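You operate a simulated robot arm through the tools that you are given. There is no shell and no other tool. Be economical: measure what you need, move in short steps, check, and stop when the job is done.

The job below is to be done with a simulated two-armed robot. You get a single attempt, and the scene is never put back.

## Task
Unpack the blue slipcase, draw the black book out and put the empty case back.
Fine: stand the case on the bench and hold it while you draw; the book ends standing on the bench, the case in the carton. Set down upright: blue slipcase, black book.
Where things are to end (x, y in the base frame): black book within 60 mm of [480, 540].

Only the result counts: the job must be done as asked and must still hold three seconds after the hand-in. Knocking over, shifting, dropping, spilling or breaking anything else fails it.

## Robot
Two 6-joint arms with two-finger parallel grippers on one trunk, on a base that drives. Base frame: it is fixed to the floor where the robot stands at the start and does not move with it; the origin is under the middle of the robot, x ahead of it, y to its left, z up. Units: mm, degrees, N and s.
The left shoulder is at the start at [60, 187, 1172], the right one opposite. With the tool pointing down near the work surface each hand reaches from about 220 to 620 mm from the robot's upright axis, wherever it stands, measured 20 degrees to its own side. Places, roughly: inside of the open carton [500, 100, 900]; top of the back bench [600, 700, 800]. Payload 1.57 kg a hand.
The tool frame of a hand sits at the grasp point between the pads (the TCP): z along the fingers, y along the line on which they close. The tips reach 30 mm beyond it. Largest opening 110 mm; finger width 24, thickness 12; the body of the gripper, 48 by 112 mm, starts 78 mm behind the TCP.
Orientation is that of the tool frame in the base frame, as [roll, pitch, yaw] about the fixed x, y, z axes, in that order (R = Rz(yaw) Ry(pitch) Rx(roll)). With the fingers straight down and closing along the base's y, the tool's x points along the base's -x, its y along +y and its z along -z.

## Interface
- The arms move only by the tool play_rows. It takes "left_series", "right_series" or both (then of equal length, played together; a hand with none holds still); each is one flat list of numbers, 6 for each row, row after row: the shift along the base's x, y, z in units of 400 mm (1.0 is 400 mm), then the turn, a rotation vector about the base's x, y, z in units of 60 degrees (1.0 is 60 degrees). In form: [dx, dy, dz, rx, ry, rz, dx, dy, dz, rx, ry, rz, ...]. A call has 1 to 12 rows; each row is the pose to reach, as a shift and turn from the pose commanded when the call began. "left_gripper" and "right_gripper" are, for a hand that has rows, the closure, from 0 (fully open) to 1 (shut), set as the call begins (left out, the last holds). A call with a number of a shift or a turn outside -1 to 1 is refused whole. Rows are played at 5 a second. More than 50 mm and 8.6 degrees between two rows, or a gripper value outside its range, and nothing of the call is played. A pose out of reach is approached as far as the arm can. The call stops where the force on the tool passes 50 N (or 10 N more than at its start, if that is more) or the arm is blocked; 0.2 s more then pass. Each finger travels about 153 mm/s and halts on what it meets, pressing with about 24 N; the grip force reading is that of the motor and also rises with nothing between the fingers. The clock runs only during rows and for 0.2 s after the last one: add rows that repeat a pose to give the fingers time. It gives the time, the measured TCP pose, the force on the tool (base axes), the opening and the grip force at its end, in the units of the frame above (readings bear some noise), with the torque about the TCP (base axes, N m) and any sound that the robot's microphone picked up.
- Cameras (640 x 400 px; columns grow to the right, rows downward): "scene" is now at [5.4, 20, 1718.1]; the picture's right is [0.41, -0.91, 0.00], its down [-0.75, -0.34, -0.57] and it looks along [0.52, 0.23, -0.82] (base axes); focal length 285 px, centre (320, 200). "left" rides on the left gripper at [70, -16, -141] in its tool frame; the picture's right is [0.23, 0.97, 0.00], its down [-0.86, 0.20, -0.48] and it looks along [-0.47, 0.11, 0.88] (tool axes); focal length 222 px, centre (320, 200). "right" rides on the right gripper at [70, 16, -141] in its tool frame; the picture's right is [-0.23, 0.97, 0.00], its down [-0.86, -0.20, -0.48] and it looks along [-0.47, -0.11, 0.88] (tool axes); focal length 222 px, centre (320, 200). There is no depth. A picture from a camera that has moved, and an enlarged one, comes with that camera's place and axes in the base frame and with its lens. The place of the scene camera against the robot may be out by one fixed shift of up to 25 mm in any direction.
- grab_frame(camera): a new picture of that camera. The clock stands still meanwhile.
- raise_lower(by): slides the trunk up (or, below 0, down) by that many mm; the arms and the scene camera ride with it, the base frame stays. It gives what a move gives, with no picture.
- drive_base(legs): drives the robot by 1 to 6 legs, each [ahead, left, turn to the left] in mm, mm and degrees, along the robot's own axes; the way and the turn of a leg run together, so that a leg with both is an arc; at most 1500 mm and 180 degrees a leg. The arms and the cameras ride along, it lands a little off, and it stops where it bumps. It gives what a move gives.
- aim_head(pan, tilt): turns the head with the scene camera to pan (to the left, within 86 degrees either way) and tilt (down, from -29 to 69), counted from straight ahead of the robot. It gives what a move gives.
- zoom(camera, box): a new picture of the part [left, top, right, bottom] of that camera's present view, enlarged. The clock stands still meanwhile.
- close_job(): hands the job in; it is judged then, once.

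Go step by step. Nothing tells you exact positions but the pictures and the camera data: compare them with the known pose of the tool, close in by small moves and look again before you grip or let go. The budget is 120 turns and 108 pictures, counting those below and the enlarged ones. Unless the task says otherwise, let go and move clear before handing in, and close with one line.

The tools are called after ">>>" as a command line: name --argument value ..., lists and objects as JSON in quotes. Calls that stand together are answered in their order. play_rows: Moves the arms, as the interface text tells. Its arguments: {"type":"object","properties":{"left_series":{"type":"array","items":{"type":"number"}},"left_gripper":{"type":"number"},"right_series":{"type":"array","items":{"type":"number"}},"right_gripper":{"type":"number"}},"required":[]} The other tools are called the same way: raise_lower (by) slides the trunk up or down; drive_base (legs) drives the base; aim_head (pan, tilt) turns the head that bears the scene camera; grab_frame (camera) takes a picture; zoom (camera, box) takes an enlarged picture of a part of a camera's view; close_job () hands the job in.

At the start:

```text
time: 0.0
left_tool_pos: [367.0, 402.7, 1194.0]
left_tcp_rot: [-179.9, -0.1, -180.0]
left_wrist_force: [-1.0, 1.0, 1.1]
left_ft_torque: [0.03, 0.02, 0.01]
left_finger_gap: 110.2
left_grip_force: 0.1
right_tool_pos: [280.5, 20.1, 1248.3]
right_tcp_rot: [180.0, 0.0, -180.0]
right_wrist_force: [0.5, 0.3, -0.1]
right_ft_torque: [-0.01, 0.02, 0.0]
right_finger_gap: 110.0
right_grip_force: 0.0
trunk travel left (down, up): [-800.0, 190.0]
robot x, y, heading: [4.0, 1.4, 0.1]
head pan, tilt: [24.3, 55.5]
```

scene: 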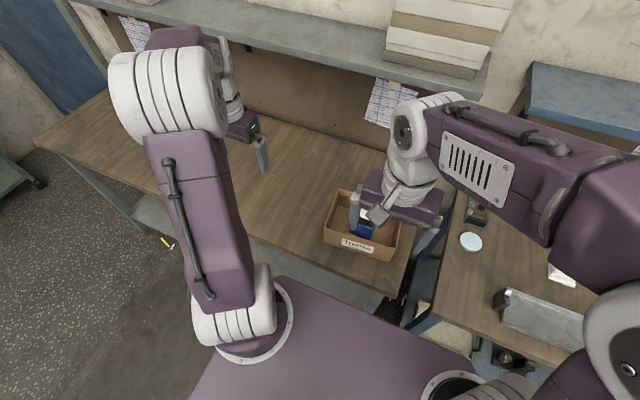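
right: 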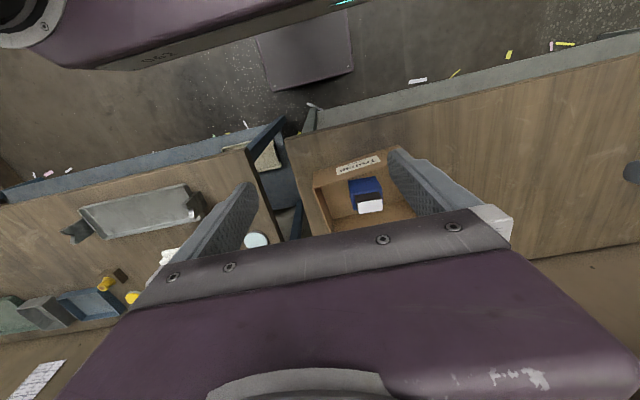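
left: 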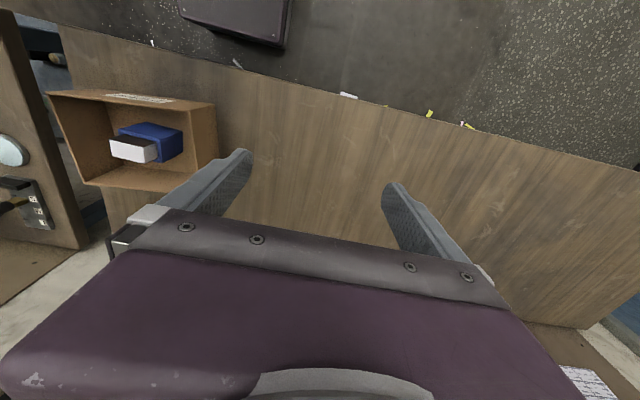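

I see the open carton ahead near [500,100] with a blue item and a white item in it. I zoom in to make out the slipcase and book.

>>> zoom --camera "left" --box '[40, 80, 240, 205]'

>>> zoom --camera "right" --box '[280, 130, 440, 230]'

>>> zoom --camera "scene" --box '[300, 160, 460, 260]'

```text
3.20 times, centred on (140, 142) of left
camera zoom: at [298.5, 385.9, 1333.0], right [-0.23, 0.97, 0.0], down [0.86, 0.2, 0.48], along [0.47, 0.11, -0.88], focal length 711 px, centre (896, 384)
```

zoom: 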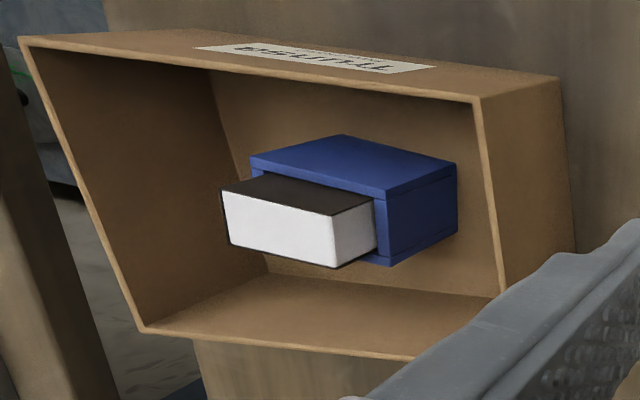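

```text
4.00 times, centred on (360, 180) of right
camera zoom: at [210.8, 36.8, 1388.2], right [0.23, 0.97, 0.0], down [0.86, -0.2, 0.48], along [0.47, -0.11, -0.88], focal length 888 px, centre (160, 280)
```

zoom: 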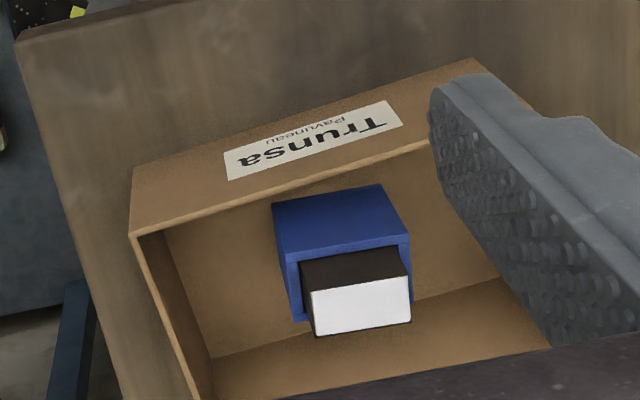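

```text
4.00 times, centred on (380, 210) of scene
camera zoom: at [5.4, 20.0, 1718.1], right [0.41, -0.91, 0.0], down [-0.75, -0.34, -0.57], along [0.52, 0.23, -0.82], focal length 1140 px, centre (80, 160)
```

zoom: 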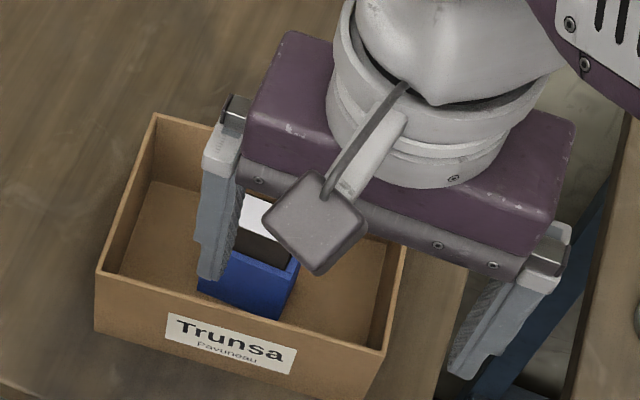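

The slipcase stands in the carton with its opening up. The book pokes out of it: its top is at z≈954, x 469–502, y 62–115. I'll drive left so the carton is in the right hand's reach and the target in the left's.

>>> drive_base --legs '[[0, 250, 0]]'

>>> grab_frame --camera "scene"

>>> grab_frame --camera "right"

```text
time: 1.8
left_tool_pos: [370.0, 653.2, 1194.0]
left_tcp_rot: [179.9, 0.1, 179.8]
left_wrist_force: [0.5, -0.5, -0.7]
left_ft_torque: [0.03, 0.02, -0.01]
left_finger_gap: 109.8
left_grip_force: 0.0
right_tool_pos: [280.1, 274.0, 1247.5]
right_tcp_rot: [179.8, 0.0, 179.8]
right_wrist_force: [0.5, -1.1, 0.5]
right_ft_torque: [0.01, -0.04, 0.03]
right_finger_gap: 109.8
right_grip_force: 0.0
trunk travel left (down, up): [-800.0, 190.0]
robot x, y, heading: [2.5, 254.9, -0.3]
head pan, tilt: [24.3, 55.5]
```

```text
101 pictures are left
camera scene: at [5.9, 272.2, 1718.1], right [0.41, -0.91, 0.0], down [-0.75, -0.34, -0.57], along [0.52, 0.23, -0.82], focal length 285 px, centre (320, 200)
```

scene: 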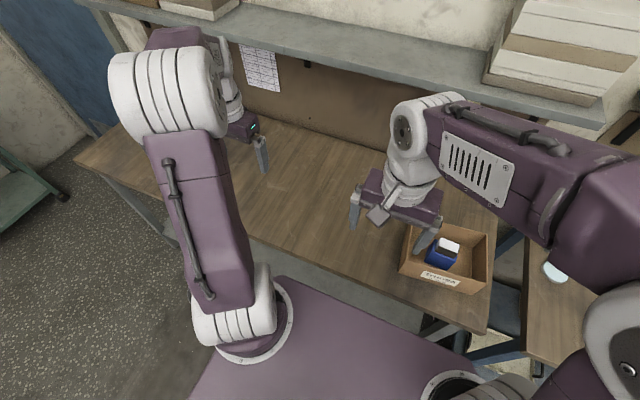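

```text
100 pictures are left
camera right: at [211.4, 288.6, 1388.3], right [0.23, 0.97, 0.0], down [0.85, -0.2, 0.48], along [0.47, -0.11, -0.88], focal length 222 px, centre (320, 200)
```

right: 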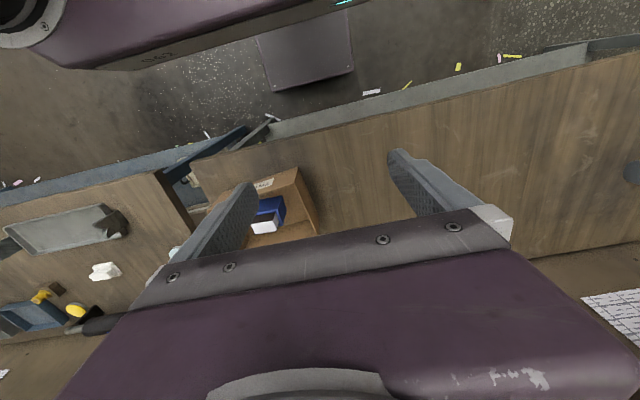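

The carton is now in clear view of the scene camera, so I zoom in to measure it and move the right hand above it.

>>> zoom --camera "scene" --box '[388, 210, 516, 290]'

>>> play_rows --right_series '[0.1, -0.07, 0, 0, 0, 0, 0.19, -0.14, 0, 0, 0, 0, 0.27, -0.21, -0.03, 0, 0, 0, 0.34, -0.28, -0.06, 0, 0, 0, 0.4, -0.35, -0.09, 0, 0, 0, 0.46, -0.42, -0.12, 0, 0, 0, 0.5, -0.465, -0.15, 0, 0, 0, 0.5, -0.465, -0.15, 0, 0, 0]'

>>> grab_frame --camera "right"

```text
5.00 times, centred on (452, 250) of scene
camera zoom: at [5.9, 272.2, 1718.1], right [0.41, -0.91, 0.0], down [-0.75, -0.34, -0.57], along [0.52, 0.23, -0.82], focal length 1425 px, centre (-340, -50)
```

zoom: 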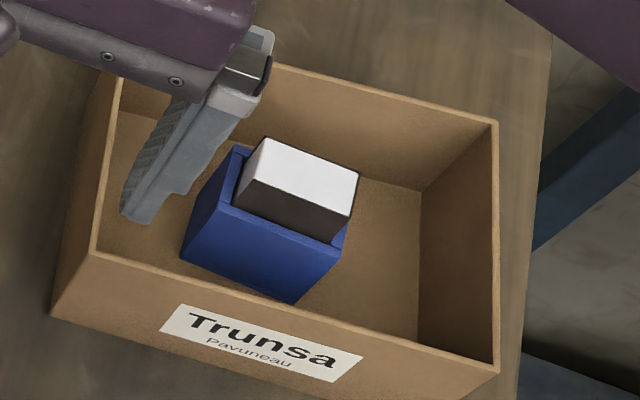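

```text
time: 3.6
left_tool_pos: [368.8, 656.3, 1193.4]
left_tcp_rot: [-179.9, 0.0, 179.8]
left_wrist_force: [0.0, 0.6, -0.1]
left_ft_torque: [0.03, 0.0, 0.0]
left_finger_gap: 110.0
left_grip_force: 0.0
right_tool_pos: [482.2, 90.8, 1187.3]
right_tcp_rot: [180.0, 0.1, 179.8]
right_wrist_force: [-1.0, 0.2, -0.3]
right_ft_torque: [0.03, 0.01, -0.02]
right_finger_gap: 110.0
right_grip_force: 0.0
trunk travel left (down, up): [-800.0, 190.0]
robot x, y, heading: [1.8, 255.8, -0.3]
head pan, tilt: [24.3, 55.5]
```

```text
98 pictures are left
camera right: at [411.9, 105.9, 1327.5], right [0.23, 0.97, 0.0], down [0.85, -0.2, 0.48], along [0.47, -0.11, -0.88], focal length 222 px, centre (320, 200)
```

right: 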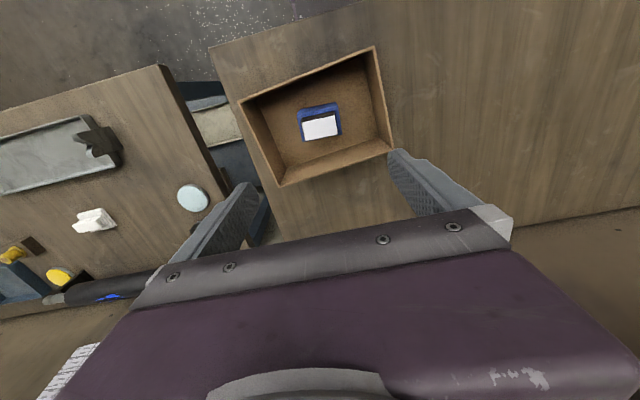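

The right hand is over the carton. I zoom in from here to measure the case and carton.

>>> zoom --camera "right" --box '[230, 40, 406, 150]'

>>> zoom --camera "scene" --box '[388, 200, 516, 280]'

```text
3.64 times, centred on (318, 95) of right
camera zoom: at [411.9, 105.9, 1327.5], right [0.23, 0.97, 0.0], down [0.85, -0.2, 0.48], along [0.47, -0.11, -0.88], focal length 808 px, centre (327, 582)
```

zoom: 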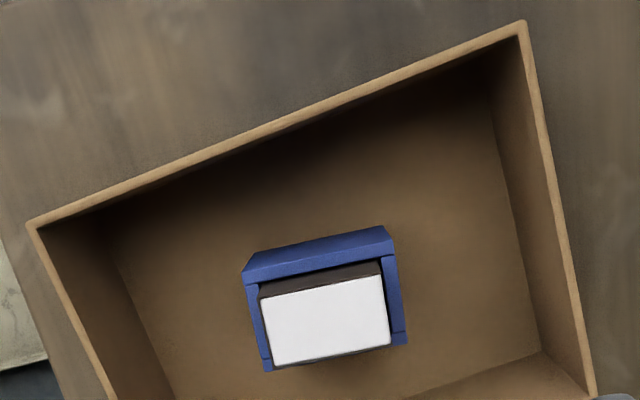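

```text
5.00 times, centred on (452, 240) of scene
camera zoom: at [5.5, 274.9, 1718.1], right [0.41, -0.91, 0.0], down [-0.75, -0.34, -0.57], along [0.52, 0.23, -0.82], focal length 1425 px, centre (-340, 0)
```

zoom: 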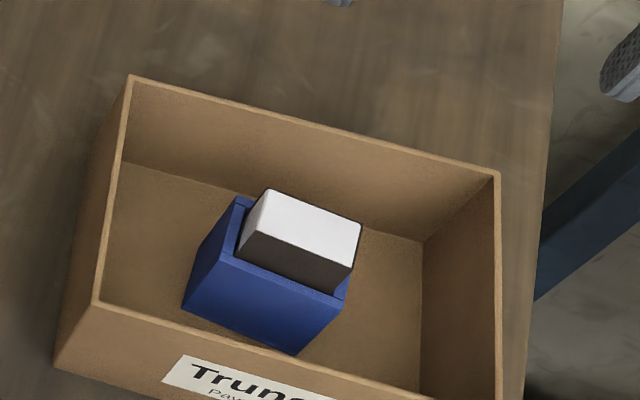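

Estimates: case x 464–508, y 51–126, rim z≈915; carton rim ≈900. I'll tilt the right hand 40°, fingers pointing down and toward +y, so its body leaves the book free for the left hand. Then I hover above the case.

>>> play_rows --right_series '[0, -0.01, 0, 0.133, -0.003, -0.008, 0, -0.02, -0.05, 0.266, -0.006, -0.016, 0.004, -0.03, -0.12, 0.4, -0.009, -0.025, 0.008, -0.037, -0.2, 0.533, -0.012, -0.034, 0.008, -0.037, -0.28, 0.667, -0.015, -0.042, 0.008, -0.037, -0.318, 0.667, -0.015, -0.042, 0.008, -0.037, -0.318, 0.667, -0.015, -0.042]' --right_gripper 0.32

>>> grab_frame --camera "right"

>>> zoom --camera "scene" --box '[356, 180, 516, 280]'

```text
time: 5.2
left_tool_pos: [369.3, 655.7, 1192.9]
left_tcp_rot: [180.0, 0.0, 179.8]
left_wrist_force: [0.8, 0.6, 0.5]
left_ft_torque: [0.04, -0.03, 0.0]
left_finger_gap: 109.8
left_grip_force: 0.1
right_tool_pos: [482.7, 73.7, 1059.9]
right_tcp_rot: [140.0, -0.2, 177.2]
right_wrist_force: [-0.5, 0.3, -0.7]
right_ft_torque: [0.0, -0.02, -0.01]
right_finger_gap: 74.9
right_grip_force: 0.2
trunk travel left (down, up): [-800.0, 190.0]
robot x, y, heading: [1.5, 255.6, -0.2]
head pan, tilt: [24.3, 55.5]
```

```text
95 pictures are left
camera right: at [410.3, -1.3, 1178.7], right [0.27, 0.73, 0.63], down [0.83, -0.5, 0.24], along [0.49, 0.46, -0.74], focal length 222 px, centre (320, 200)
```

right: 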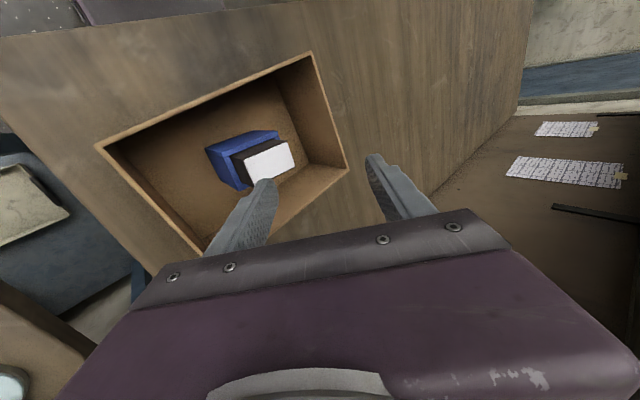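

```text
4.00 times, centred on (436, 230) of scene
camera zoom: at [5.8, 274.8, 1718.1], right [0.41, -0.91, 0.0], down [-0.75, -0.34, -0.57], along [0.52, 0.23, -0.82], focal length 1140 px, centre (-144, 80)
```

zoom: 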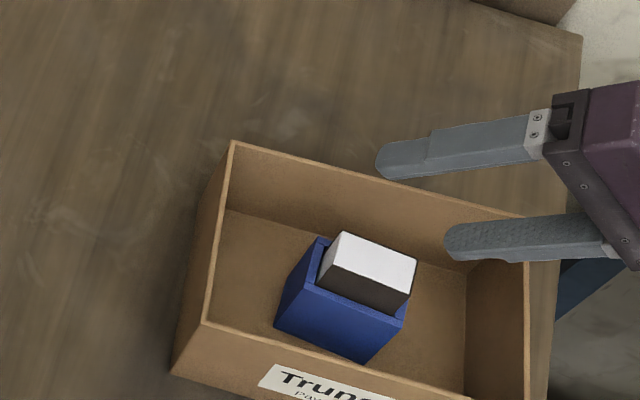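

The book's predicted spot matches the picture. I descend partway around the book and check.

>>> play_rows --right_series '[0.008, 0.006, -0.12, 0, 0, 0, 0.008, 0.006, -0.24, 0, 0, 0, 0.008, 0.006, -0.3, 0, 0, 0, 0.008, 0.006, -0.3, 0, 0, 0]'

>>> grab_frame --camera "right"

>>> zoom --camera "scene" --box '[388, 200, 516, 280]'

```text
time: 5.7
left_tool_pos: [367.2, 653.9, 1193.8]
left_tcp_rot: [-180.0, 0.1, 179.7]
left_wrist_force: [-0.4, 0.3, 0.4]
left_ft_torque: [0.01, -0.07, 0.01]
left_finger_gap: 110.0
left_grip_force: 0.1
right_tool_pos: [484.1, 72.2, 1008.8]
right_tcp_rot: [139.8, 0.4, 177.2]
right_wrist_force: [-2.7, -3.1, 14.2]
right_ft_torque: [-0.27, 0.2, 0.01]
right_finger_gap: 68.9
right_grip_force: 0.0
trunk travel left (down, up): [-800.0, 190.0]
robot x, y, heading: [0.3, 252.0, -0.0]
head pan, tilt: [24.3, 55.5]
stopped in row 2 (right hand): the force on the tool passed its limit at 83 N (the readings are from after the stop); the commanded pose is now the measured one
```

```text
93 pictures are left
camera right: at [410.6, -2.9, 1126.2], right [0.26, 0.73, 0.63], down [0.83, -0.5, 0.24], along [0.49, 0.46, -0.74], focal length 222 px, centre (320, 200)
```

right: 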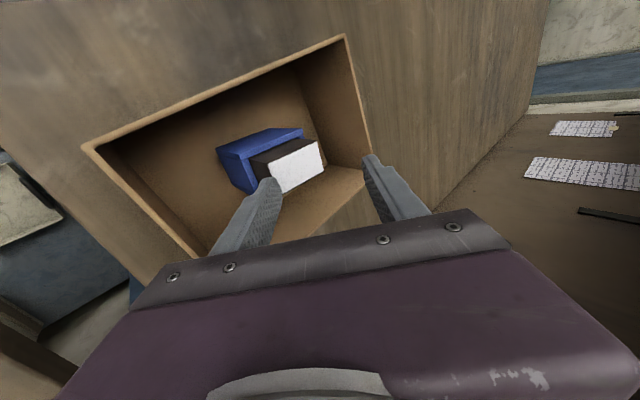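

```text
5.00 times, centred on (452, 240) of scene
camera zoom: at [1.6, 273.2, 1718.3], right [0.41, -0.91, 0.0], down [-0.75, -0.34, -0.57], along [0.52, 0.23, -0.82], focal length 1425 px, centre (-340, 0)
```

zoom: 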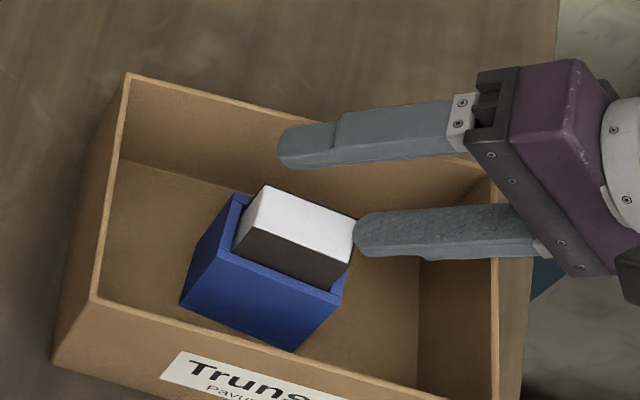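

I misjudged the finger axis: the fingers close along y, and one met the book top. I back off upward and spin the hand 90° about its own axis so the fingers close along x.

>>> play_rows --right_series '[0, 0, 0.1, 0, 0, 0, 0, 0, 0.2, 0, 0, 0, 0, 0, 0.3, 0, 0, 0, 0, 0, 0.35, 0.004, 0.08, -0.096, 0, 0, 0.35, 0.007, 0.161, -0.192, 0, 0, 0.35, 0.011, 0.241, -0.288, 0, 0, 0.35, 0.015, 0.321, -0.384, 0, 0, 0.35, 0.018, 0.402, -0.479, 0, 0, 0.35, 0.022, 0.482, -0.575, 0, 0, 0.35, 0.022, 0.482, -0.575]'

>>> play_rows --right_series '[0, 0, 0, 0.004, 0.08, -0.096, 0, 0, 0, 0.007, 0.161, -0.192, 0, 0, 0, 0.011, 0.241, -0.288, 0, 0, 0, 0.015, 0.321, -0.384, 0, 0, 0, 0.018, 0.402, -0.479, 0, 0, 0, 0.022, 0.482, -0.575, 0, 0, 0, 0.022, 0.482, -0.575]'

>>> grab_frame --camera "right"

>>> grab_frame --camera "scene"

```text
time: 7.9
left_tool_pos: [370.2, 654.1, 1191.7]
left_tcp_rot: [179.9, 0.0, 179.7]
left_wrist_force: [-0.7, 0.2, -0.7]
left_ft_torque: [-0.03, 0.0, -0.01]
left_finger_gap: 110.1
left_grip_force: 0.0
right_tool_pos: [486.5, 74.0, 1145.3]
right_tcp_rot: [149.4, -27.0, 139.6]
right_wrist_force: [0.8, -0.1, -0.6]
right_ft_torque: [0.01, -0.01, -0.04]
right_finger_gap: 74.7
right_grip_force: 0.1
trunk travel left (down, up): [-800.0, 190.0]
robot x, y, heading: [3.0, 255.3, -0.2]
head pan, tilt: [24.3, 55.5]
```

```text
time: 9.5
left_tool_pos: [370.5, 654.2, 1192.6]
left_tcp_rot: [-180.0, 0.0, 179.8]
left_wrist_force: [-0.2, -0.2, 0.2]
left_ft_torque: [-0.01, 0.01, 0.01]
left_finger_gap: 109.8
left_grip_force: 0.1
right_tool_pos: [486.6, 74.3, 1147.2]
right_tcp_rot: [-180.0, -39.8, 87.0]
right_wrist_force: [0.3, -0.4, -0.1]
right_ft_torque: [-0.03, 0.01, 0.0]
right_finger_gap: 74.8
right_grip_force: 0.1
trunk travel left (down, up): [-800.0, 190.0]
robot x, y, heading: [-1.2, 251.0, 0.0]
head pan, tilt: [24.3, 55.5]
```

```text
91 pictures are left
camera right: at [501.7, 35.5, 1299.2], right [0.96, -0.22, -0.15], down [-0.25, -0.95, -0.18], along [-0.1, 0.21, -0.97], focal length 222 px, centre (320, 200)
```

right: 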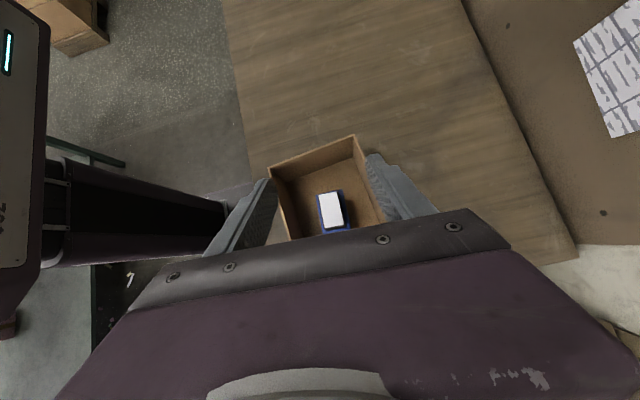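

```text
90 pictures are left
camera scene: at [6.1, 274.5, 1718.1], right [0.41, -0.91, 0.0], down [-0.75, -0.34, -0.57], along [0.52, 0.23, -0.82], focal length 285 px, centre (320, 200)
```

scene: 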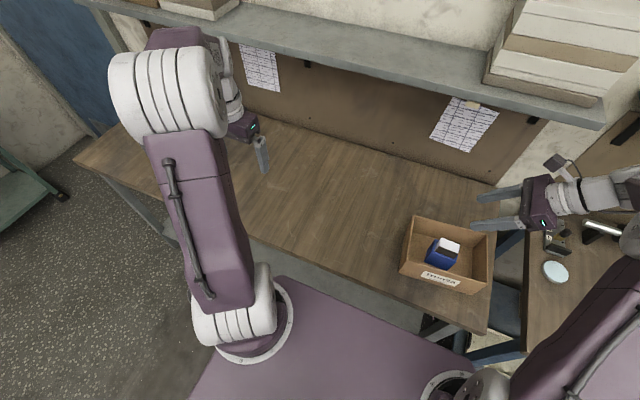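

The spin worked: the fingers now close along x. I zoom the wrist view to re-measure the case.

>>> zoom --camera "right" --box '[260, 130, 388, 210]'

>>> zoom --camera "right" --box '[300, 170, 364, 240]'

```text
5.00 times, centred on (324, 170) of right
camera zoom: at [501.7, 35.5, 1299.2], right [0.96, -0.22, -0.15], down [-0.25, -0.95, -0.18], along [-0.1, 0.21, -0.97], focal length 1111 px, centre (300, 350)
```

zoom: 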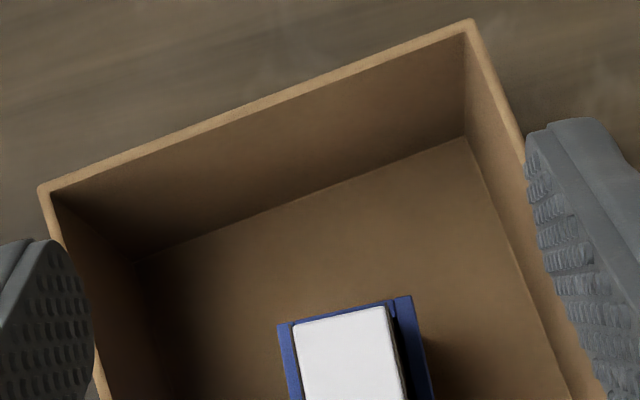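

```text
5.71 times, centred on (332, 205) of right
camera zoom: at [501.7, 35.5, 1299.2], right [0.96, -0.22, -0.15], down [-0.25, -0.95, -0.18], along [-0.1, 0.21, -0.97], focal length 1269 px, centre (251, 171)
```

zoom: 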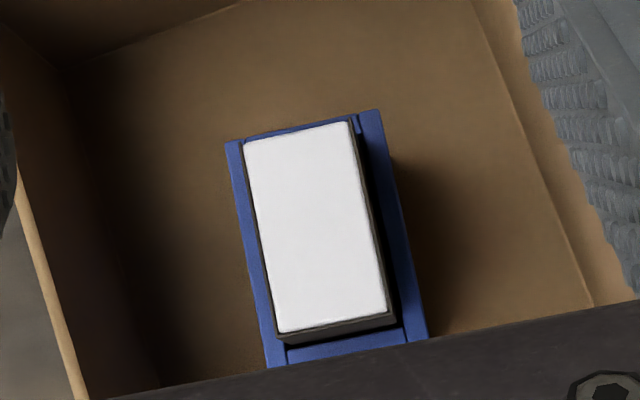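

Case centre ≈ (480, 92), about 48 × 71 mm. I widen the fingers to 85 mm and descend in two stages.

>>> play_rows --right_series '[-0.016, 0.014, -0.1, 0, 0, 0, -0.016, 0.014, -0.2, 0, 0, 0, -0.016, 0.014, -0.3, 0, 0, 0, -0.016, 0.014, -0.4, 0, 0, 0, -0.016, 0.014, -0.48, 0, 0, 0, -0.016, 0.014, -0.48, 0, 0, 0]' --right_gripper 0.23

>>> grab_frame --camera "right"

>>> zoom --camera "scene" --box '[388, 190, 516, 280]'

```text
time: 10.9
left_tool_pos: [368.7, 654.8, 1192.1]
left_tcp_rot: [180.0, 0.1, 179.7]
left_wrist_force: [0.0, 0.0, 0.2]
left_ft_torque: [-0.02, 0.0, 0.01]
left_finger_gap: 109.8
left_grip_force: 0.1
right_tool_pos: [478.7, 77.9, 953.2]
right_tcp_rot: [-180.0, -39.8, 87.2]
right_wrist_force: [-0.8, 0.7, 0.0]
right_ft_torque: [0.01, -0.03, -0.01]
right_finger_gap: 84.6
right_grip_force: 0.0
trunk travel left (down, up): [-800.0, 190.0]
robot x, y, heading: [2.0, 256.9, -0.4]
head pan, tilt: [24.3, 55.5]
```

```text
87 pictures are left
camera right: at [492.9, 39.6, 1106.9], right [0.96, -0.22, -0.15], down [-0.25, -0.95, -0.18], along [-0.1, 0.21, -0.97], focal length 222 px, centre (320, 200)
```

right: 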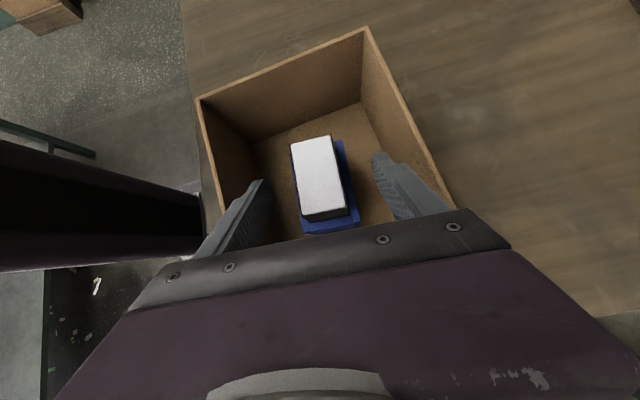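

```text
4.44 times, centred on (452, 235) of scene
camera zoom: at [5.6, 274.7, 1718.1], right [0.41, -0.91, 0.0], down [-0.75, -0.34, -0.57], along [0.52, 0.23, -0.82], focal length 1266 px, centre (-267, 44)
```

zoom: 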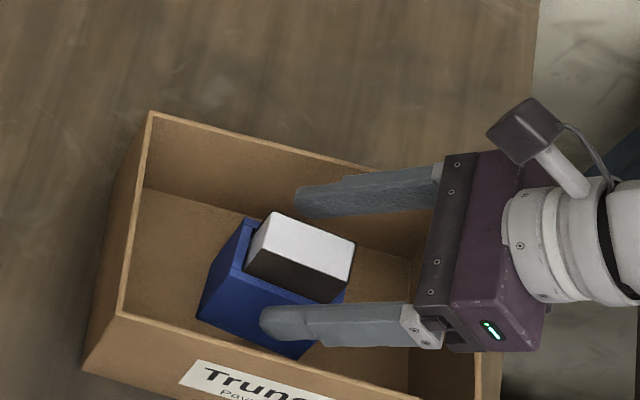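

Centred well. I descend the rest, then close.

>>> play_rows --right_series '[0, 0.005, -0.08, 0, 0, 0, 0, 0.005, -0.162, 0, 0, 0, 0, 0.005, -0.162, 0, 0, 0]'

>>> grab_frame --camera "right"

```text
time: 11.7
left_tool_pos: [368.1, 657.0, 1191.4]
left_tcp_rot: [-179.9, 0.1, 179.7]
left_wrist_force: [0.0, -0.6, -0.3]
left_ft_torque: [0.01, 0.0, 0.04]
left_finger_gap: 109.9
left_grip_force: 0.1
right_tool_pos: [479.8, 81.8, 892.1]
right_tcp_rot: [179.9, -39.8, 87.2]
right_wrist_force: [1.3, 8.7, 18.9]
right_ft_torque: [-1.95, 0.06, 0.11]
right_finger_gap: 83.4
right_grip_force: 0.0
trunk travel left (down, up): [-800.0, 190.0]
robot x, y, heading: [2.3, 254.2, -0.2]
head pan, tilt: [24.3, 55.5]
```

```text
85 pictures are left
camera right: at [495.5, 44.0, 1045.2], right [0.96, -0.22, -0.14], down [-0.25, -0.95, -0.18], along [-0.1, 0.21, -0.97], focal length 222 px, centre (320, 200)
```

right: 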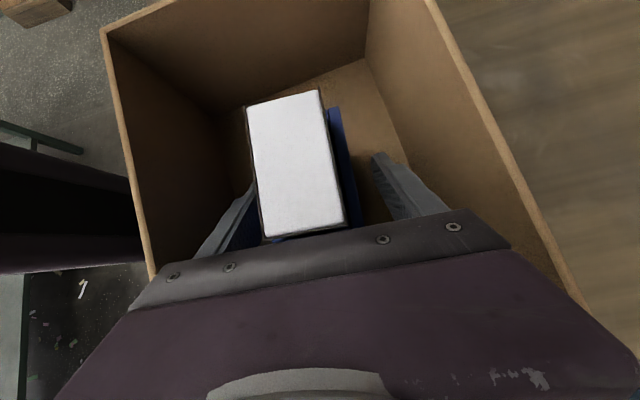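

There's about 20 N of contact on the right hand, so I look before gripping.

>>> zoom --camera "scene" --box '[388, 190, 548, 290]'

>>> grab_frame --camera "left"

```text
4.00 times, centred on (468, 240) of scene
camera zoom: at [3.5, 277.9, 1718.3], right [0.41, -0.91, 0.0], down [-0.75, -0.34, -0.57], along [0.52, 0.23, -0.82], focal length 1140 px, centre (-272, 40)
```

zoom: 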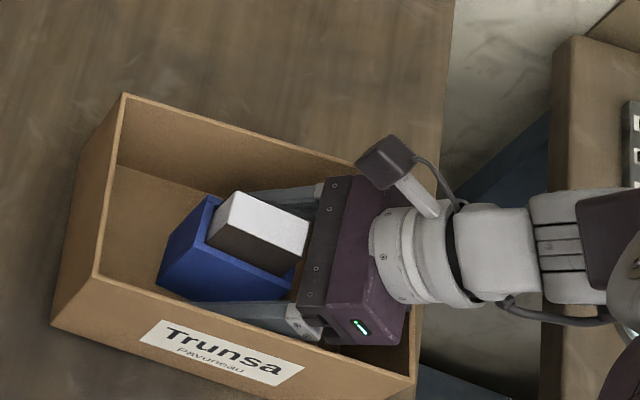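

```text
83 pictures are left
camera left: at [298.8, 641.7, 1332.9], right [-0.22, 0.97, 0.0], down [0.86, 0.2, 0.48], along [0.47, 0.1, -0.88], focal length 222 px, centre (320, 200)
```

left: 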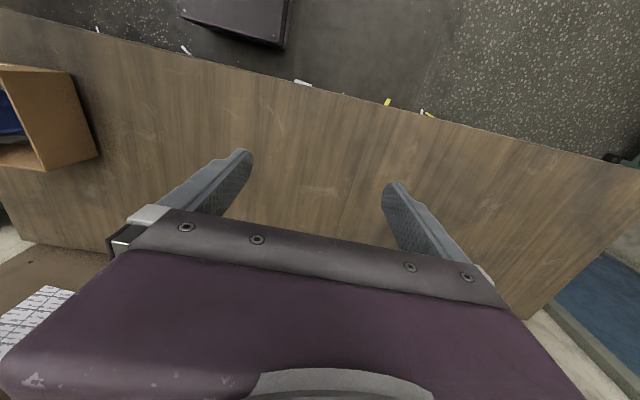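

The wrist is pressing on the carton's −y rim and tipping it slightly. I lift straight up at once and check the carton settles back.

>>> play_rows --right_series '[0, 0, 0.03, 0, 0, 0, 0, 0, 0.06, 0, 0, 0, 0, 0, 0.1, 0, 0, 0, 0, 0, 0.18, 0, 0, 0, 0, 0, 0.18, 0, 0, 0]'

>>> zoom --camera "scene" --box '[388, 200, 516, 280]'

```text
time: 12.9
left_tool_pos: [370.7, 654.5, 1192.1]
left_tcp_rot: [179.9, 0.0, 179.7]
left_wrist_force: [-0.4, -0.5, -0.6]
left_ft_torque: [-0.04, -0.01, 0.01]
left_finger_gap: 109.9
left_grip_force: 0.1
right_tool_pos: [480.9, 81.0, 963.4]
right_tcp_rot: [-179.9, -39.8, 87.1]
right_wrist_force: [0.9, -0.4, -0.3]
right_ft_torque: [0.01, -0.03, -0.01]
right_finger_gap: 84.8
right_grip_force: 0.1
trunk travel left (down, up): [-800.0, 190.0]
robot x, y, heading: [-0.9, 253.2, -0.2]
head pan, tilt: [24.3, 55.5]
```

```text
5.00 times, centred on (452, 240) of scene
camera zoom: at [6.0, 274.8, 1718.1], right [0.41, -0.91, 0.0], down [-0.75, -0.34, -0.57], along [0.52, 0.23, -0.82], focal length 1425 px, centre (-340, 0)
```

zoom: 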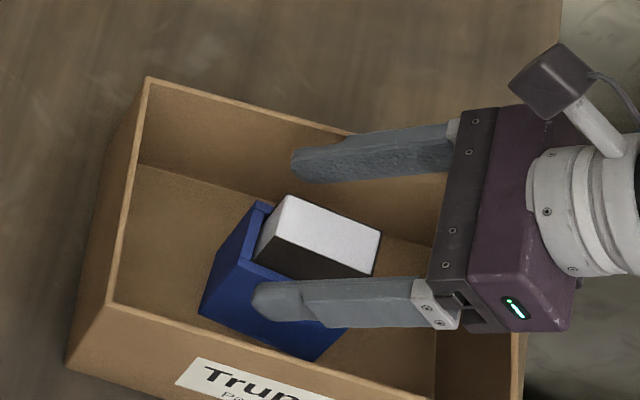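

The carton slid about 8 mm toward −y but stands flat. Tilted gripping in the carton is out. I'll go vertical for the pick and regrip tilted on the open bench.

>>> play_rows --right_series '[0, 0, 0.1, 0, 0, 0, 0, 0, 0.2, -0.133, 0.006, 0, 0, 0, 0.3, -0.266, 0.012, 0, 0, 0, 0.35, -0.4, 0.018, 0, 0, 0, 0.35, -0.533, 0.024, 0, 0, 0, 0.35, -0.666, 0.03, 0, 0, 0, 0.35, -0.666, 0.03, 0]'

>>> grab_frame --camera "right"

>>> zoom --camera "scene" --box '[388, 200, 516, 280]'

```text
time: 14.5
left_tool_pos: [369.0, 654.7, 1193.1]
left_tcp_rot: [179.9, 0.1, 179.7]
left_wrist_force: [0.1, -0.6, -0.1]
left_ft_torque: [0.04, 0.01, -0.02]
left_finger_gap: 110.1
left_grip_force: 0.1
right_tool_pos: [480.3, 79.9, 1101.9]
right_tcp_rot: [179.8, 0.4, 87.2]
right_wrist_force: [-0.3, 1.7, -0.8]
right_ft_torque: [0.0, 0.0, -0.02]
right_finger_gap: 84.6
right_grip_force: 0.0
trunk travel left (down, up): [-800.0, 190.0]
robot x, y, heading: [1.9, 249.9, -0.1]
head pan, tilt: [24.3, 55.5]
```

```text
81 pictures are left
camera right: at [500.4, 148.9, 1242.5], right [0.96, -0.27, 0.0], down [-0.24, -0.84, 0.48], along [-0.13, -0.46, -0.88], focal length 222 px, centre (320, 200)
```

right: 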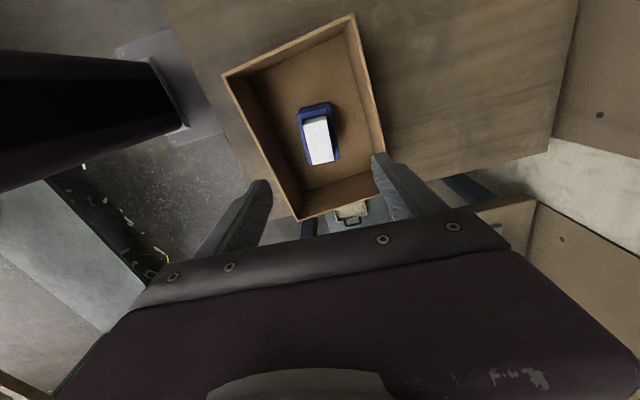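

```text
5.00 times, centred on (452, 240) of scene
camera zoom: at [6.0, 273.9, 1718.1], right [0.41, -0.91, 0.0], down [-0.75, -0.34, -0.57], along [0.52, 0.23, -0.82], focal length 1425 px, centre (-340, 0)
```

zoom: 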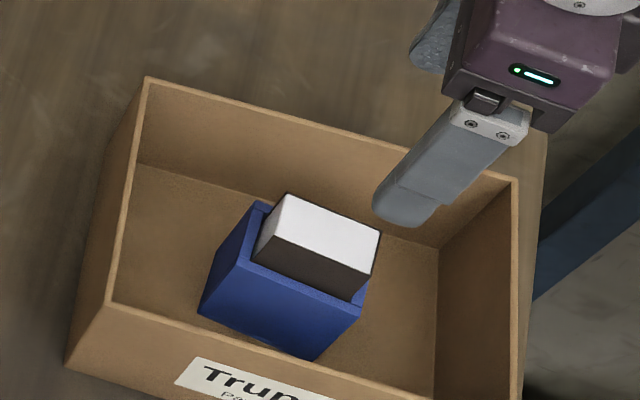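

Carton and case look upright. I measure the case again.

>>> zoom --camera "right" --box '[280, 90, 360, 180]'

```text
4.44 times, centred on (320, 135) of right
camera zoom: at [500.4, 148.9, 1242.5], right [0.96, -0.27, 0.0], down [-0.24, -0.84, 0.48], along [-0.13, -0.46, -0.88], focal length 987 px, centre (320, 489)
```

zoom: 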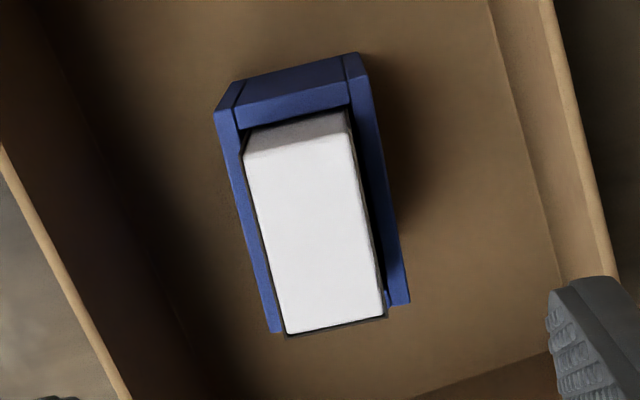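

Case centre is now ≈ (479, 77), rim ~915. I descend vertically in one call (stopping on contact) with a check before gripping.

>>> play_rows --right_series '[-0.003, -0.007, -0.1, 0, 0, 0, -0.003, -0.007, -0.2, 0, 0, 0, -0.003, -0.007, -0.3, 0, 0, 0, -0.003, -0.007, -0.38, 0, 0, 0, -0.003, -0.007, -0.44, 0, 0, 0, -0.003, -0.007, -0.48, 0, 0, 0, -0.003, -0.007, -0.48, 0, 0, 0]'

>>> grab_frame --camera "right"

>>> zoom --camera "scene" --box '[388, 200, 516, 280]'

```text
time: 16.1
left_tool_pos: [370.4, 653.4, 1192.7]
left_tcp_rot: [-180.0, -0.1, 179.7]
left_wrist_force: [-0.2, 0.2, -1.1]
left_ft_torque: [0.01, -0.01, -0.02]
left_finger_gap: 109.9
left_grip_force: 0.1
right_tool_pos: [480.7, 77.5, 910.5]
right_tcp_rot: [179.9, 0.2, 87.2]
right_wrist_force: [0.1, 0.8, 0.2]
right_ft_torque: [0.03, -0.02, 0.01]
right_finger_gap: 84.6
right_grip_force: 0.2
trunk travel left (down, up): [-800.0, 190.0]
robot x, y, heading: [5.0, 256.2, -0.1]
head pan, tilt: [24.3, 55.5]
```

```text
78 pictures are left
camera right: at [500.4, 146.6, 1050.8], right [0.96, -0.27, 0.0], down [-0.24, -0.84, 0.48], along [-0.13, -0.46, -0.88], focal length 222 px, centre (320, 200)
```

right: 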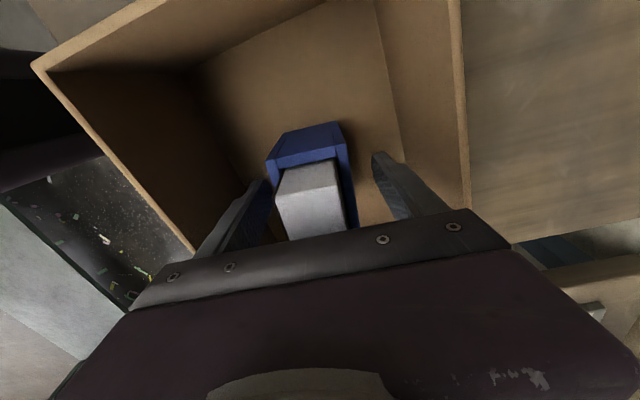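

```text
5.00 times, centred on (452, 240) of scene
camera zoom: at [6.0, 274.7, 1718.1], right [0.41, -0.91, 0.0], down [-0.75, -0.34, -0.57], along [0.52, 0.23, -0.82], focal length 1425 px, centre (-340, 0)
```

zoom: 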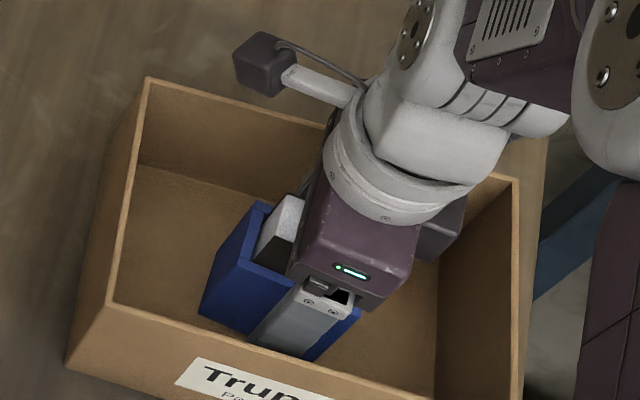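

Fingers straddle the case. I lower the last 14 mm and close.

>>> play_rows --right_series '[0, 0, -0.02, 0, 0, 0, 0, 0, -0.035, 0, 0, 0, 0, 0, -0.035, 0, 0, 0]'

>>> play_rows --right_series '[0, 0, 0, 0, 0, 0, 0, 0, 0, 0, 0, 0, 0, 0, 0, 0, 0, 0]' --right_gripper 1.0

>>> zoom --camera "scene" --box '[388, 200, 516, 280]'

```text
time: 16.9
left_tool_pos: [370.6, 654.6, 1191.8]
left_tcp_rot: [-179.9, 0.0, 179.7]
left_wrist_force: [-0.2, -0.8, -0.1]
left_ft_torque: [-0.01, 0.0, 0.0]
left_finger_gap: 109.9
left_grip_force: 0.0
right_tool_pos: [480.5, 78.3, 896.0]
right_tcp_rot: [179.9, 0.2, 87.1]
right_wrist_force: [-0.3, 0.1, 0.7]
right_ft_torque: [-0.02, 0.0, -0.01]
right_finger_gap: 84.5
right_grip_force: 0.1
trunk travel left (down, up): [-800.0, 190.0]
robot x, y, heading: [0.6, 257.1, -0.4]
head pan, tilt: [24.3, 55.5]
```

```text
time: 17.7
left_tool_pos: [370.6, 654.4, 1192.6]
left_tcp_rot: [179.9, 0.1, 179.7]
left_wrist_force: [-0.3, 0.7, 0.4]
left_ft_torque: [0.03, 0.02, 0.0]
left_finger_gap: 109.8
left_grip_force: 0.1
right_tool_pos: [480.3, 78.5, 895.3]
right_tcp_rot: [179.8, 0.2, 87.3]
right_wrist_force: [0.4, -0.2, -0.3]
right_ft_torque: [0.01, -0.02, -0.02]
right_finger_gap: 47.5
right_grip_force: 23.5
trunk travel left (down, up): [-800.0, 190.0]
robot x, y, heading: [3.2, 256.5, -0.2]
head pan, tilt: [24.3, 55.5]
```

```text
5.00 times, centred on (452, 240) of scene
camera zoom: at [6.3, 274.5, 1718.1], right [0.41, -0.91, 0.0], down [-0.75, -0.34, -0.57], along [0.52, 0.23, -0.82], focal length 1425 px, centre (-340, 0)
```

zoom: 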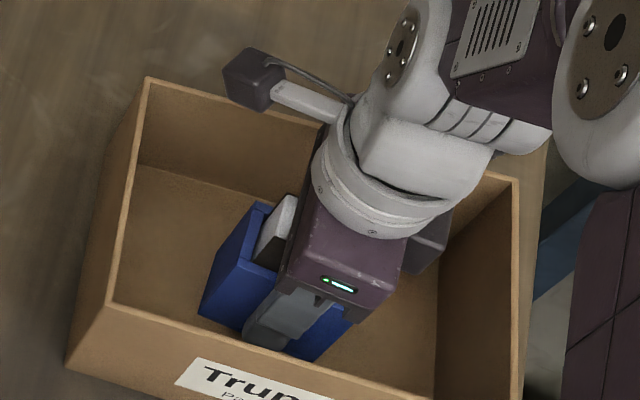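

Gripped at 47.5 mm. I lift straight up and look.

>>> play_rows --right_series '[0, 0, 0.05, 0, 0, 0, 0, 0, 0.12, 0, 0, 0, 0, 0, 0.2, 0, 0, 0, 0, 0, 0.3, 0, 0, 0, 0, 0, 0.4, 0, 0, 0, 0, 0, 0.48, 0, 0, 0, 0, 0, 0.48, 0, 0, 0]'

>>> grab_frame --camera "scene"

>>> grab_frame --camera "left"

```text
time: 19.3
left_tool_pos: [370.1, 654.7, 1193.1]
left_tcp_rot: [-180.0, -0.2, 179.7]
left_wrist_force: [-0.1, -1.0, 0.9]
left_ft_torque: [-0.01, 0.02, -0.01]
left_finger_gap: 109.9
left_grip_force: 0.1
right_tool_pos: [479.1, 77.8, 1087.0]
right_tcp_rot: [179.9, 0.3, 87.2]
right_wrist_force: [0.1, -0.2, -1.8]
right_ft_torque: [0.0, 0.01, 0.02]
right_finger_gap: 47.5
right_grip_force: 23.8
trunk travel left (down, up): [-800.0, 190.0]
robot x, y, heading: [3.7, 250.8, -0.4]
head pan, tilt: [24.3, 55.5]
```

```text
75 pictures are left
camera scene: at [6.8, 274.4, 1718.1], right [0.41, -0.91, 0.0], down [-0.75, -0.34, -0.57], along [0.52, 0.23, -0.82], focal length 285 px, centre (320, 200)
```

scene: 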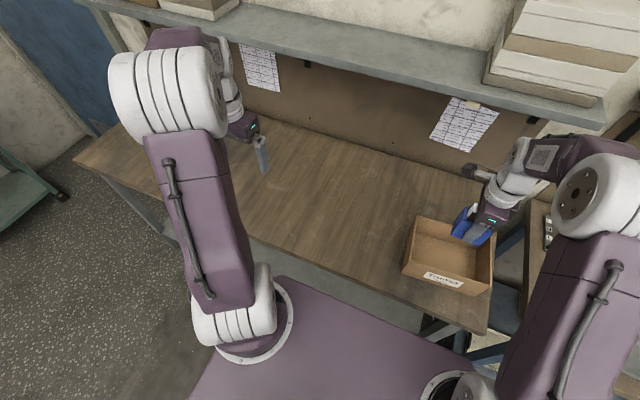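

```text
74 pictures are left
camera left: at [301.5, 638.8, 1332.8], right [-0.22, 0.97, 0.0], down [0.86, 0.2, 0.48], along [0.47, 0.11, -0.88], focal length 222 px, centre (320, 200)
```

left: 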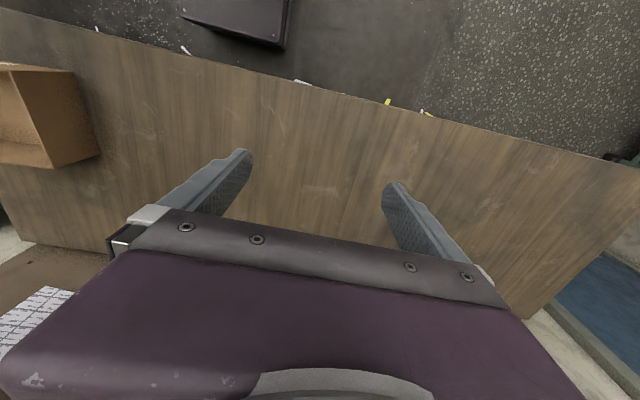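

Case and book are lifted clear. I move them over the open bench at about (460, 385).

>>> play_rows --right_series '[-0.01, 0.11, 0.02, 0, 0, 0, -0.02, 0.22, 0.02, 0, 0, 0, -0.03, 0.33, 0.02, 0, 0, 0, -0.04, 0.44, 0.02, 0, 0, 0, -0.05, 0.55, 0.02, 0, 0, 0, -0.05, 0.66, 0, 0, 0, 0, -0.05, 0.768, 0, 0, 0, 0, -0.05, 0.768, -0.1, 0, 0, 0, -0.05, 0.768, -0.2, 0, 0, 0, -0.05, 0.768, -0.3, 0, 0, 0, -0.05, 0.768, -0.4, 0, 0, 0, -0.05, 0.768, -0.4, 0, 0, 0]'

>>> grab_frame --camera "scene"

>>> grab_frame --camera "right"

>>> grab_frame --camera "left"

```text
time: 21.9
left_tool_pos: [370.7, 655.4, 1192.2]
left_tcp_rot: [-179.9, 0.0, 179.7]
left_wrist_force: [-0.2, -0.6, -0.7]
left_ft_torque: [0.01, -0.01, 0.0]
left_finger_gap: 110.0
left_grip_force: 0.1
right_tool_pos: [455.2, 385.3, 924.5]
right_tcp_rot: [179.9, 0.2, 87.2]
right_wrist_force: [0.4, -0.1, -2.2]
right_ft_torque: [-0.03, 0.01, 0.02]
right_finger_gap: 47.3
right_grip_force: 24.1
trunk travel left (down, up): [-800.0, 190.0]
robot x, y, heading: [4.1, 252.3, -0.1]
head pan, tilt: [24.3, 55.5]
```

```text
73 pictures are left
camera scene: at [6.0, 274.6, 1718.1], right [0.41, -0.91, 0.0], down [-0.75, -0.34, -0.57], along [0.52, 0.23, -0.82], focal length 285 px, centre (320, 200)
```

scene: 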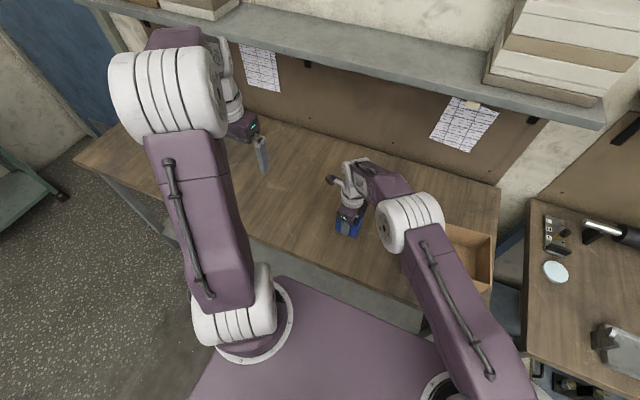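

```text
72 pictures are left
camera right: at [475.4, 453.0, 1065.0], right [0.96, -0.27, 0.0], down [-0.24, -0.84, 0.48], along [-0.13, -0.46, -0.88], focal length 222 px, centre (320, 200)
```

right: 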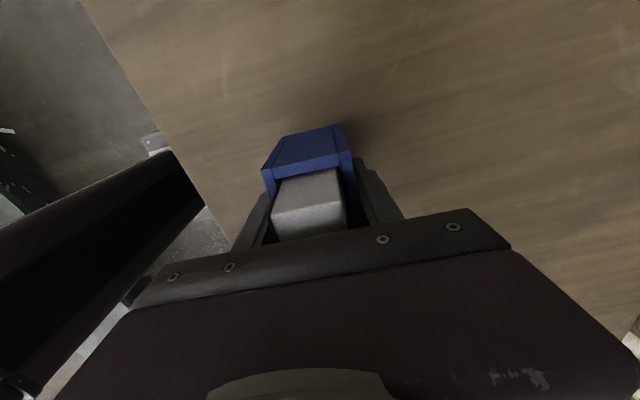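

```text
71 pictures are left
camera left: at [300.8, 639.0, 1332.9], right [-0.22, 0.97, 0.0], down [0.86, 0.2, 0.48], along [0.47, 0.11, -0.88], focal length 222 px, centre (320, 200)
```

left: 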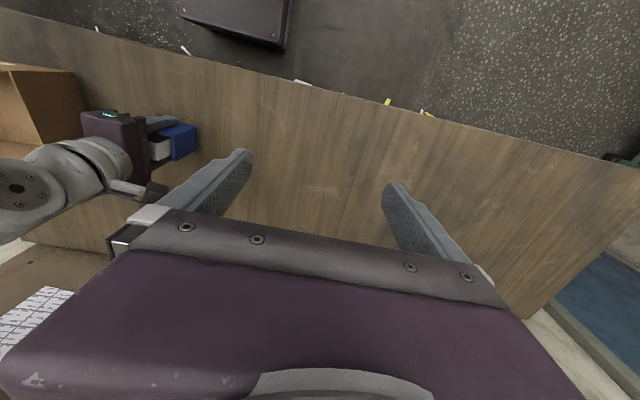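

I lower toward the bench in small steps to feel the contact.

>>> play_rows --right_series '[0, 0, -0.03, 0, 0, 0, 0, 0, -0.06, 0, 0, 0, 0, 0, -0.072, 0, 0, 0, 0, 0, -0.072, 0, 0, 0]'

>>> play_rows --right_series '[0, 0, -0.008, 0, 0, 0, 0, 0, -0.012, 0, 0, 0, 0, 0, -0.012, 0, 0, 0]'

```text
time: 22.9
left_tool_pos: [370.6, 655.6, 1191.5]
left_tcp_rot: [-180.0, -0.1, 179.7]
left_wrist_force: [-0.3, 0.5, 0.4]
left_ft_torque: [-0.02, -0.02, 0.03]
left_finger_gap: 109.9
left_grip_force: 0.1
right_tool_pos: [458.2, 386.3, 898.7]
right_tcp_rot: [180.0, 0.2, 87.2]
right_wrist_force: [0.6, 0.2, -1.3]
right_ft_torque: [0.04, 0.02, -0.05]
right_finger_gap: 47.7
right_grip_force: 24.4
trunk travel left (down, up): [-800.0, 190.0]
robot x, y, heading: [2.5, 254.7, -0.4]
head pan, tilt: [24.3, 55.5]
```

```text
time: 23.7
left_tool_pos: [370.8, 655.2, 1193.2]
left_tcp_rot: [179.9, 0.0, 179.8]
left_wrist_force: [0.3, 0.2, -0.1]
left_ft_torque: [0.0, 0.01, 0.0]
left_finger_gap: 109.8
left_grip_force: 0.0
right_tool_pos: [459.2, 384.5, 893.4]
right_tcp_rot: [180.0, 0.3, 87.3]
right_wrist_force: [-0.4, -0.2, -1.7]
right_ft_torque: [0.01, 0.0, 0.02]
right_finger_gap: 47.3
right_grip_force: 24.1
trunk travel left (down, up): [-800.0, 190.0]
robot x, y, heading: [1.0, 254.8, -0.2]
head pan, tilt: [24.3, 55.5]
```

>>> play_rows --right_series '[0, 0, -0.005, 0, 0, 0, 0, 0, -0.008, 0, 0, 0, 0, 0, -0.008, 0, 0, 0]'

>>> play_rows --right_series '[0, 0, -0.004, 0, 0, 0, 0, 0, -0.006, 0, 0, 0, 0, 0, -0.006, 0, 0, 0]'

```text
time: 24.5
left_tool_pos: [369.5, 654.7, 1192.2]
left_tcp_rot: [180.0, 0.0, 179.7]
left_wrist_force: [0.7, -0.3, -0.2]
left_ft_torque: [-0.03, 0.0, 0.02]
left_finger_gap: 110.1
left_grip_force: 0.0
right_tool_pos: [460.2, 385.6, 891.4]
right_tcp_rot: [179.8, 0.1, 87.2]
right_wrist_force: [1.4, 1.0, 3.1]
right_ft_torque: [0.01, 0.08, -0.02]
right_finger_gap: 47.6
right_grip_force: 24.1
trunk travel left (down, up): [-800.0, 190.0]
robot x, y, heading: [-0.5, 251.1, -0.4]
head pan, tilt: [24.3, 55.5]
```

```text
time: 25.3
left_tool_pos: [368.0, 654.5, 1193.4]
left_tcp_rot: [-180.0, 0.1, 179.7]
left_wrist_force: [0.5, 0.7, 0.0]
left_ft_torque: [0.0, 0.0, -0.02]
left_finger_gap: 109.9
left_grip_force: 0.2
right_tool_pos: [458.3, 385.5, 891.2]
right_tcp_rot: [179.7, 0.0, 87.1]
right_wrist_force: [5.3, -1.1, 27.2]
right_ft_torque: [-0.17, 0.25, -0.01]
right_finger_gap: 47.8
right_grip_force: 23.9
trunk travel left (down, up): [-800.0, 190.0]
robot x, y, heading: [3.9, 255.4, -0.2]
head pan, tilt: [24.3, 55.5]
```

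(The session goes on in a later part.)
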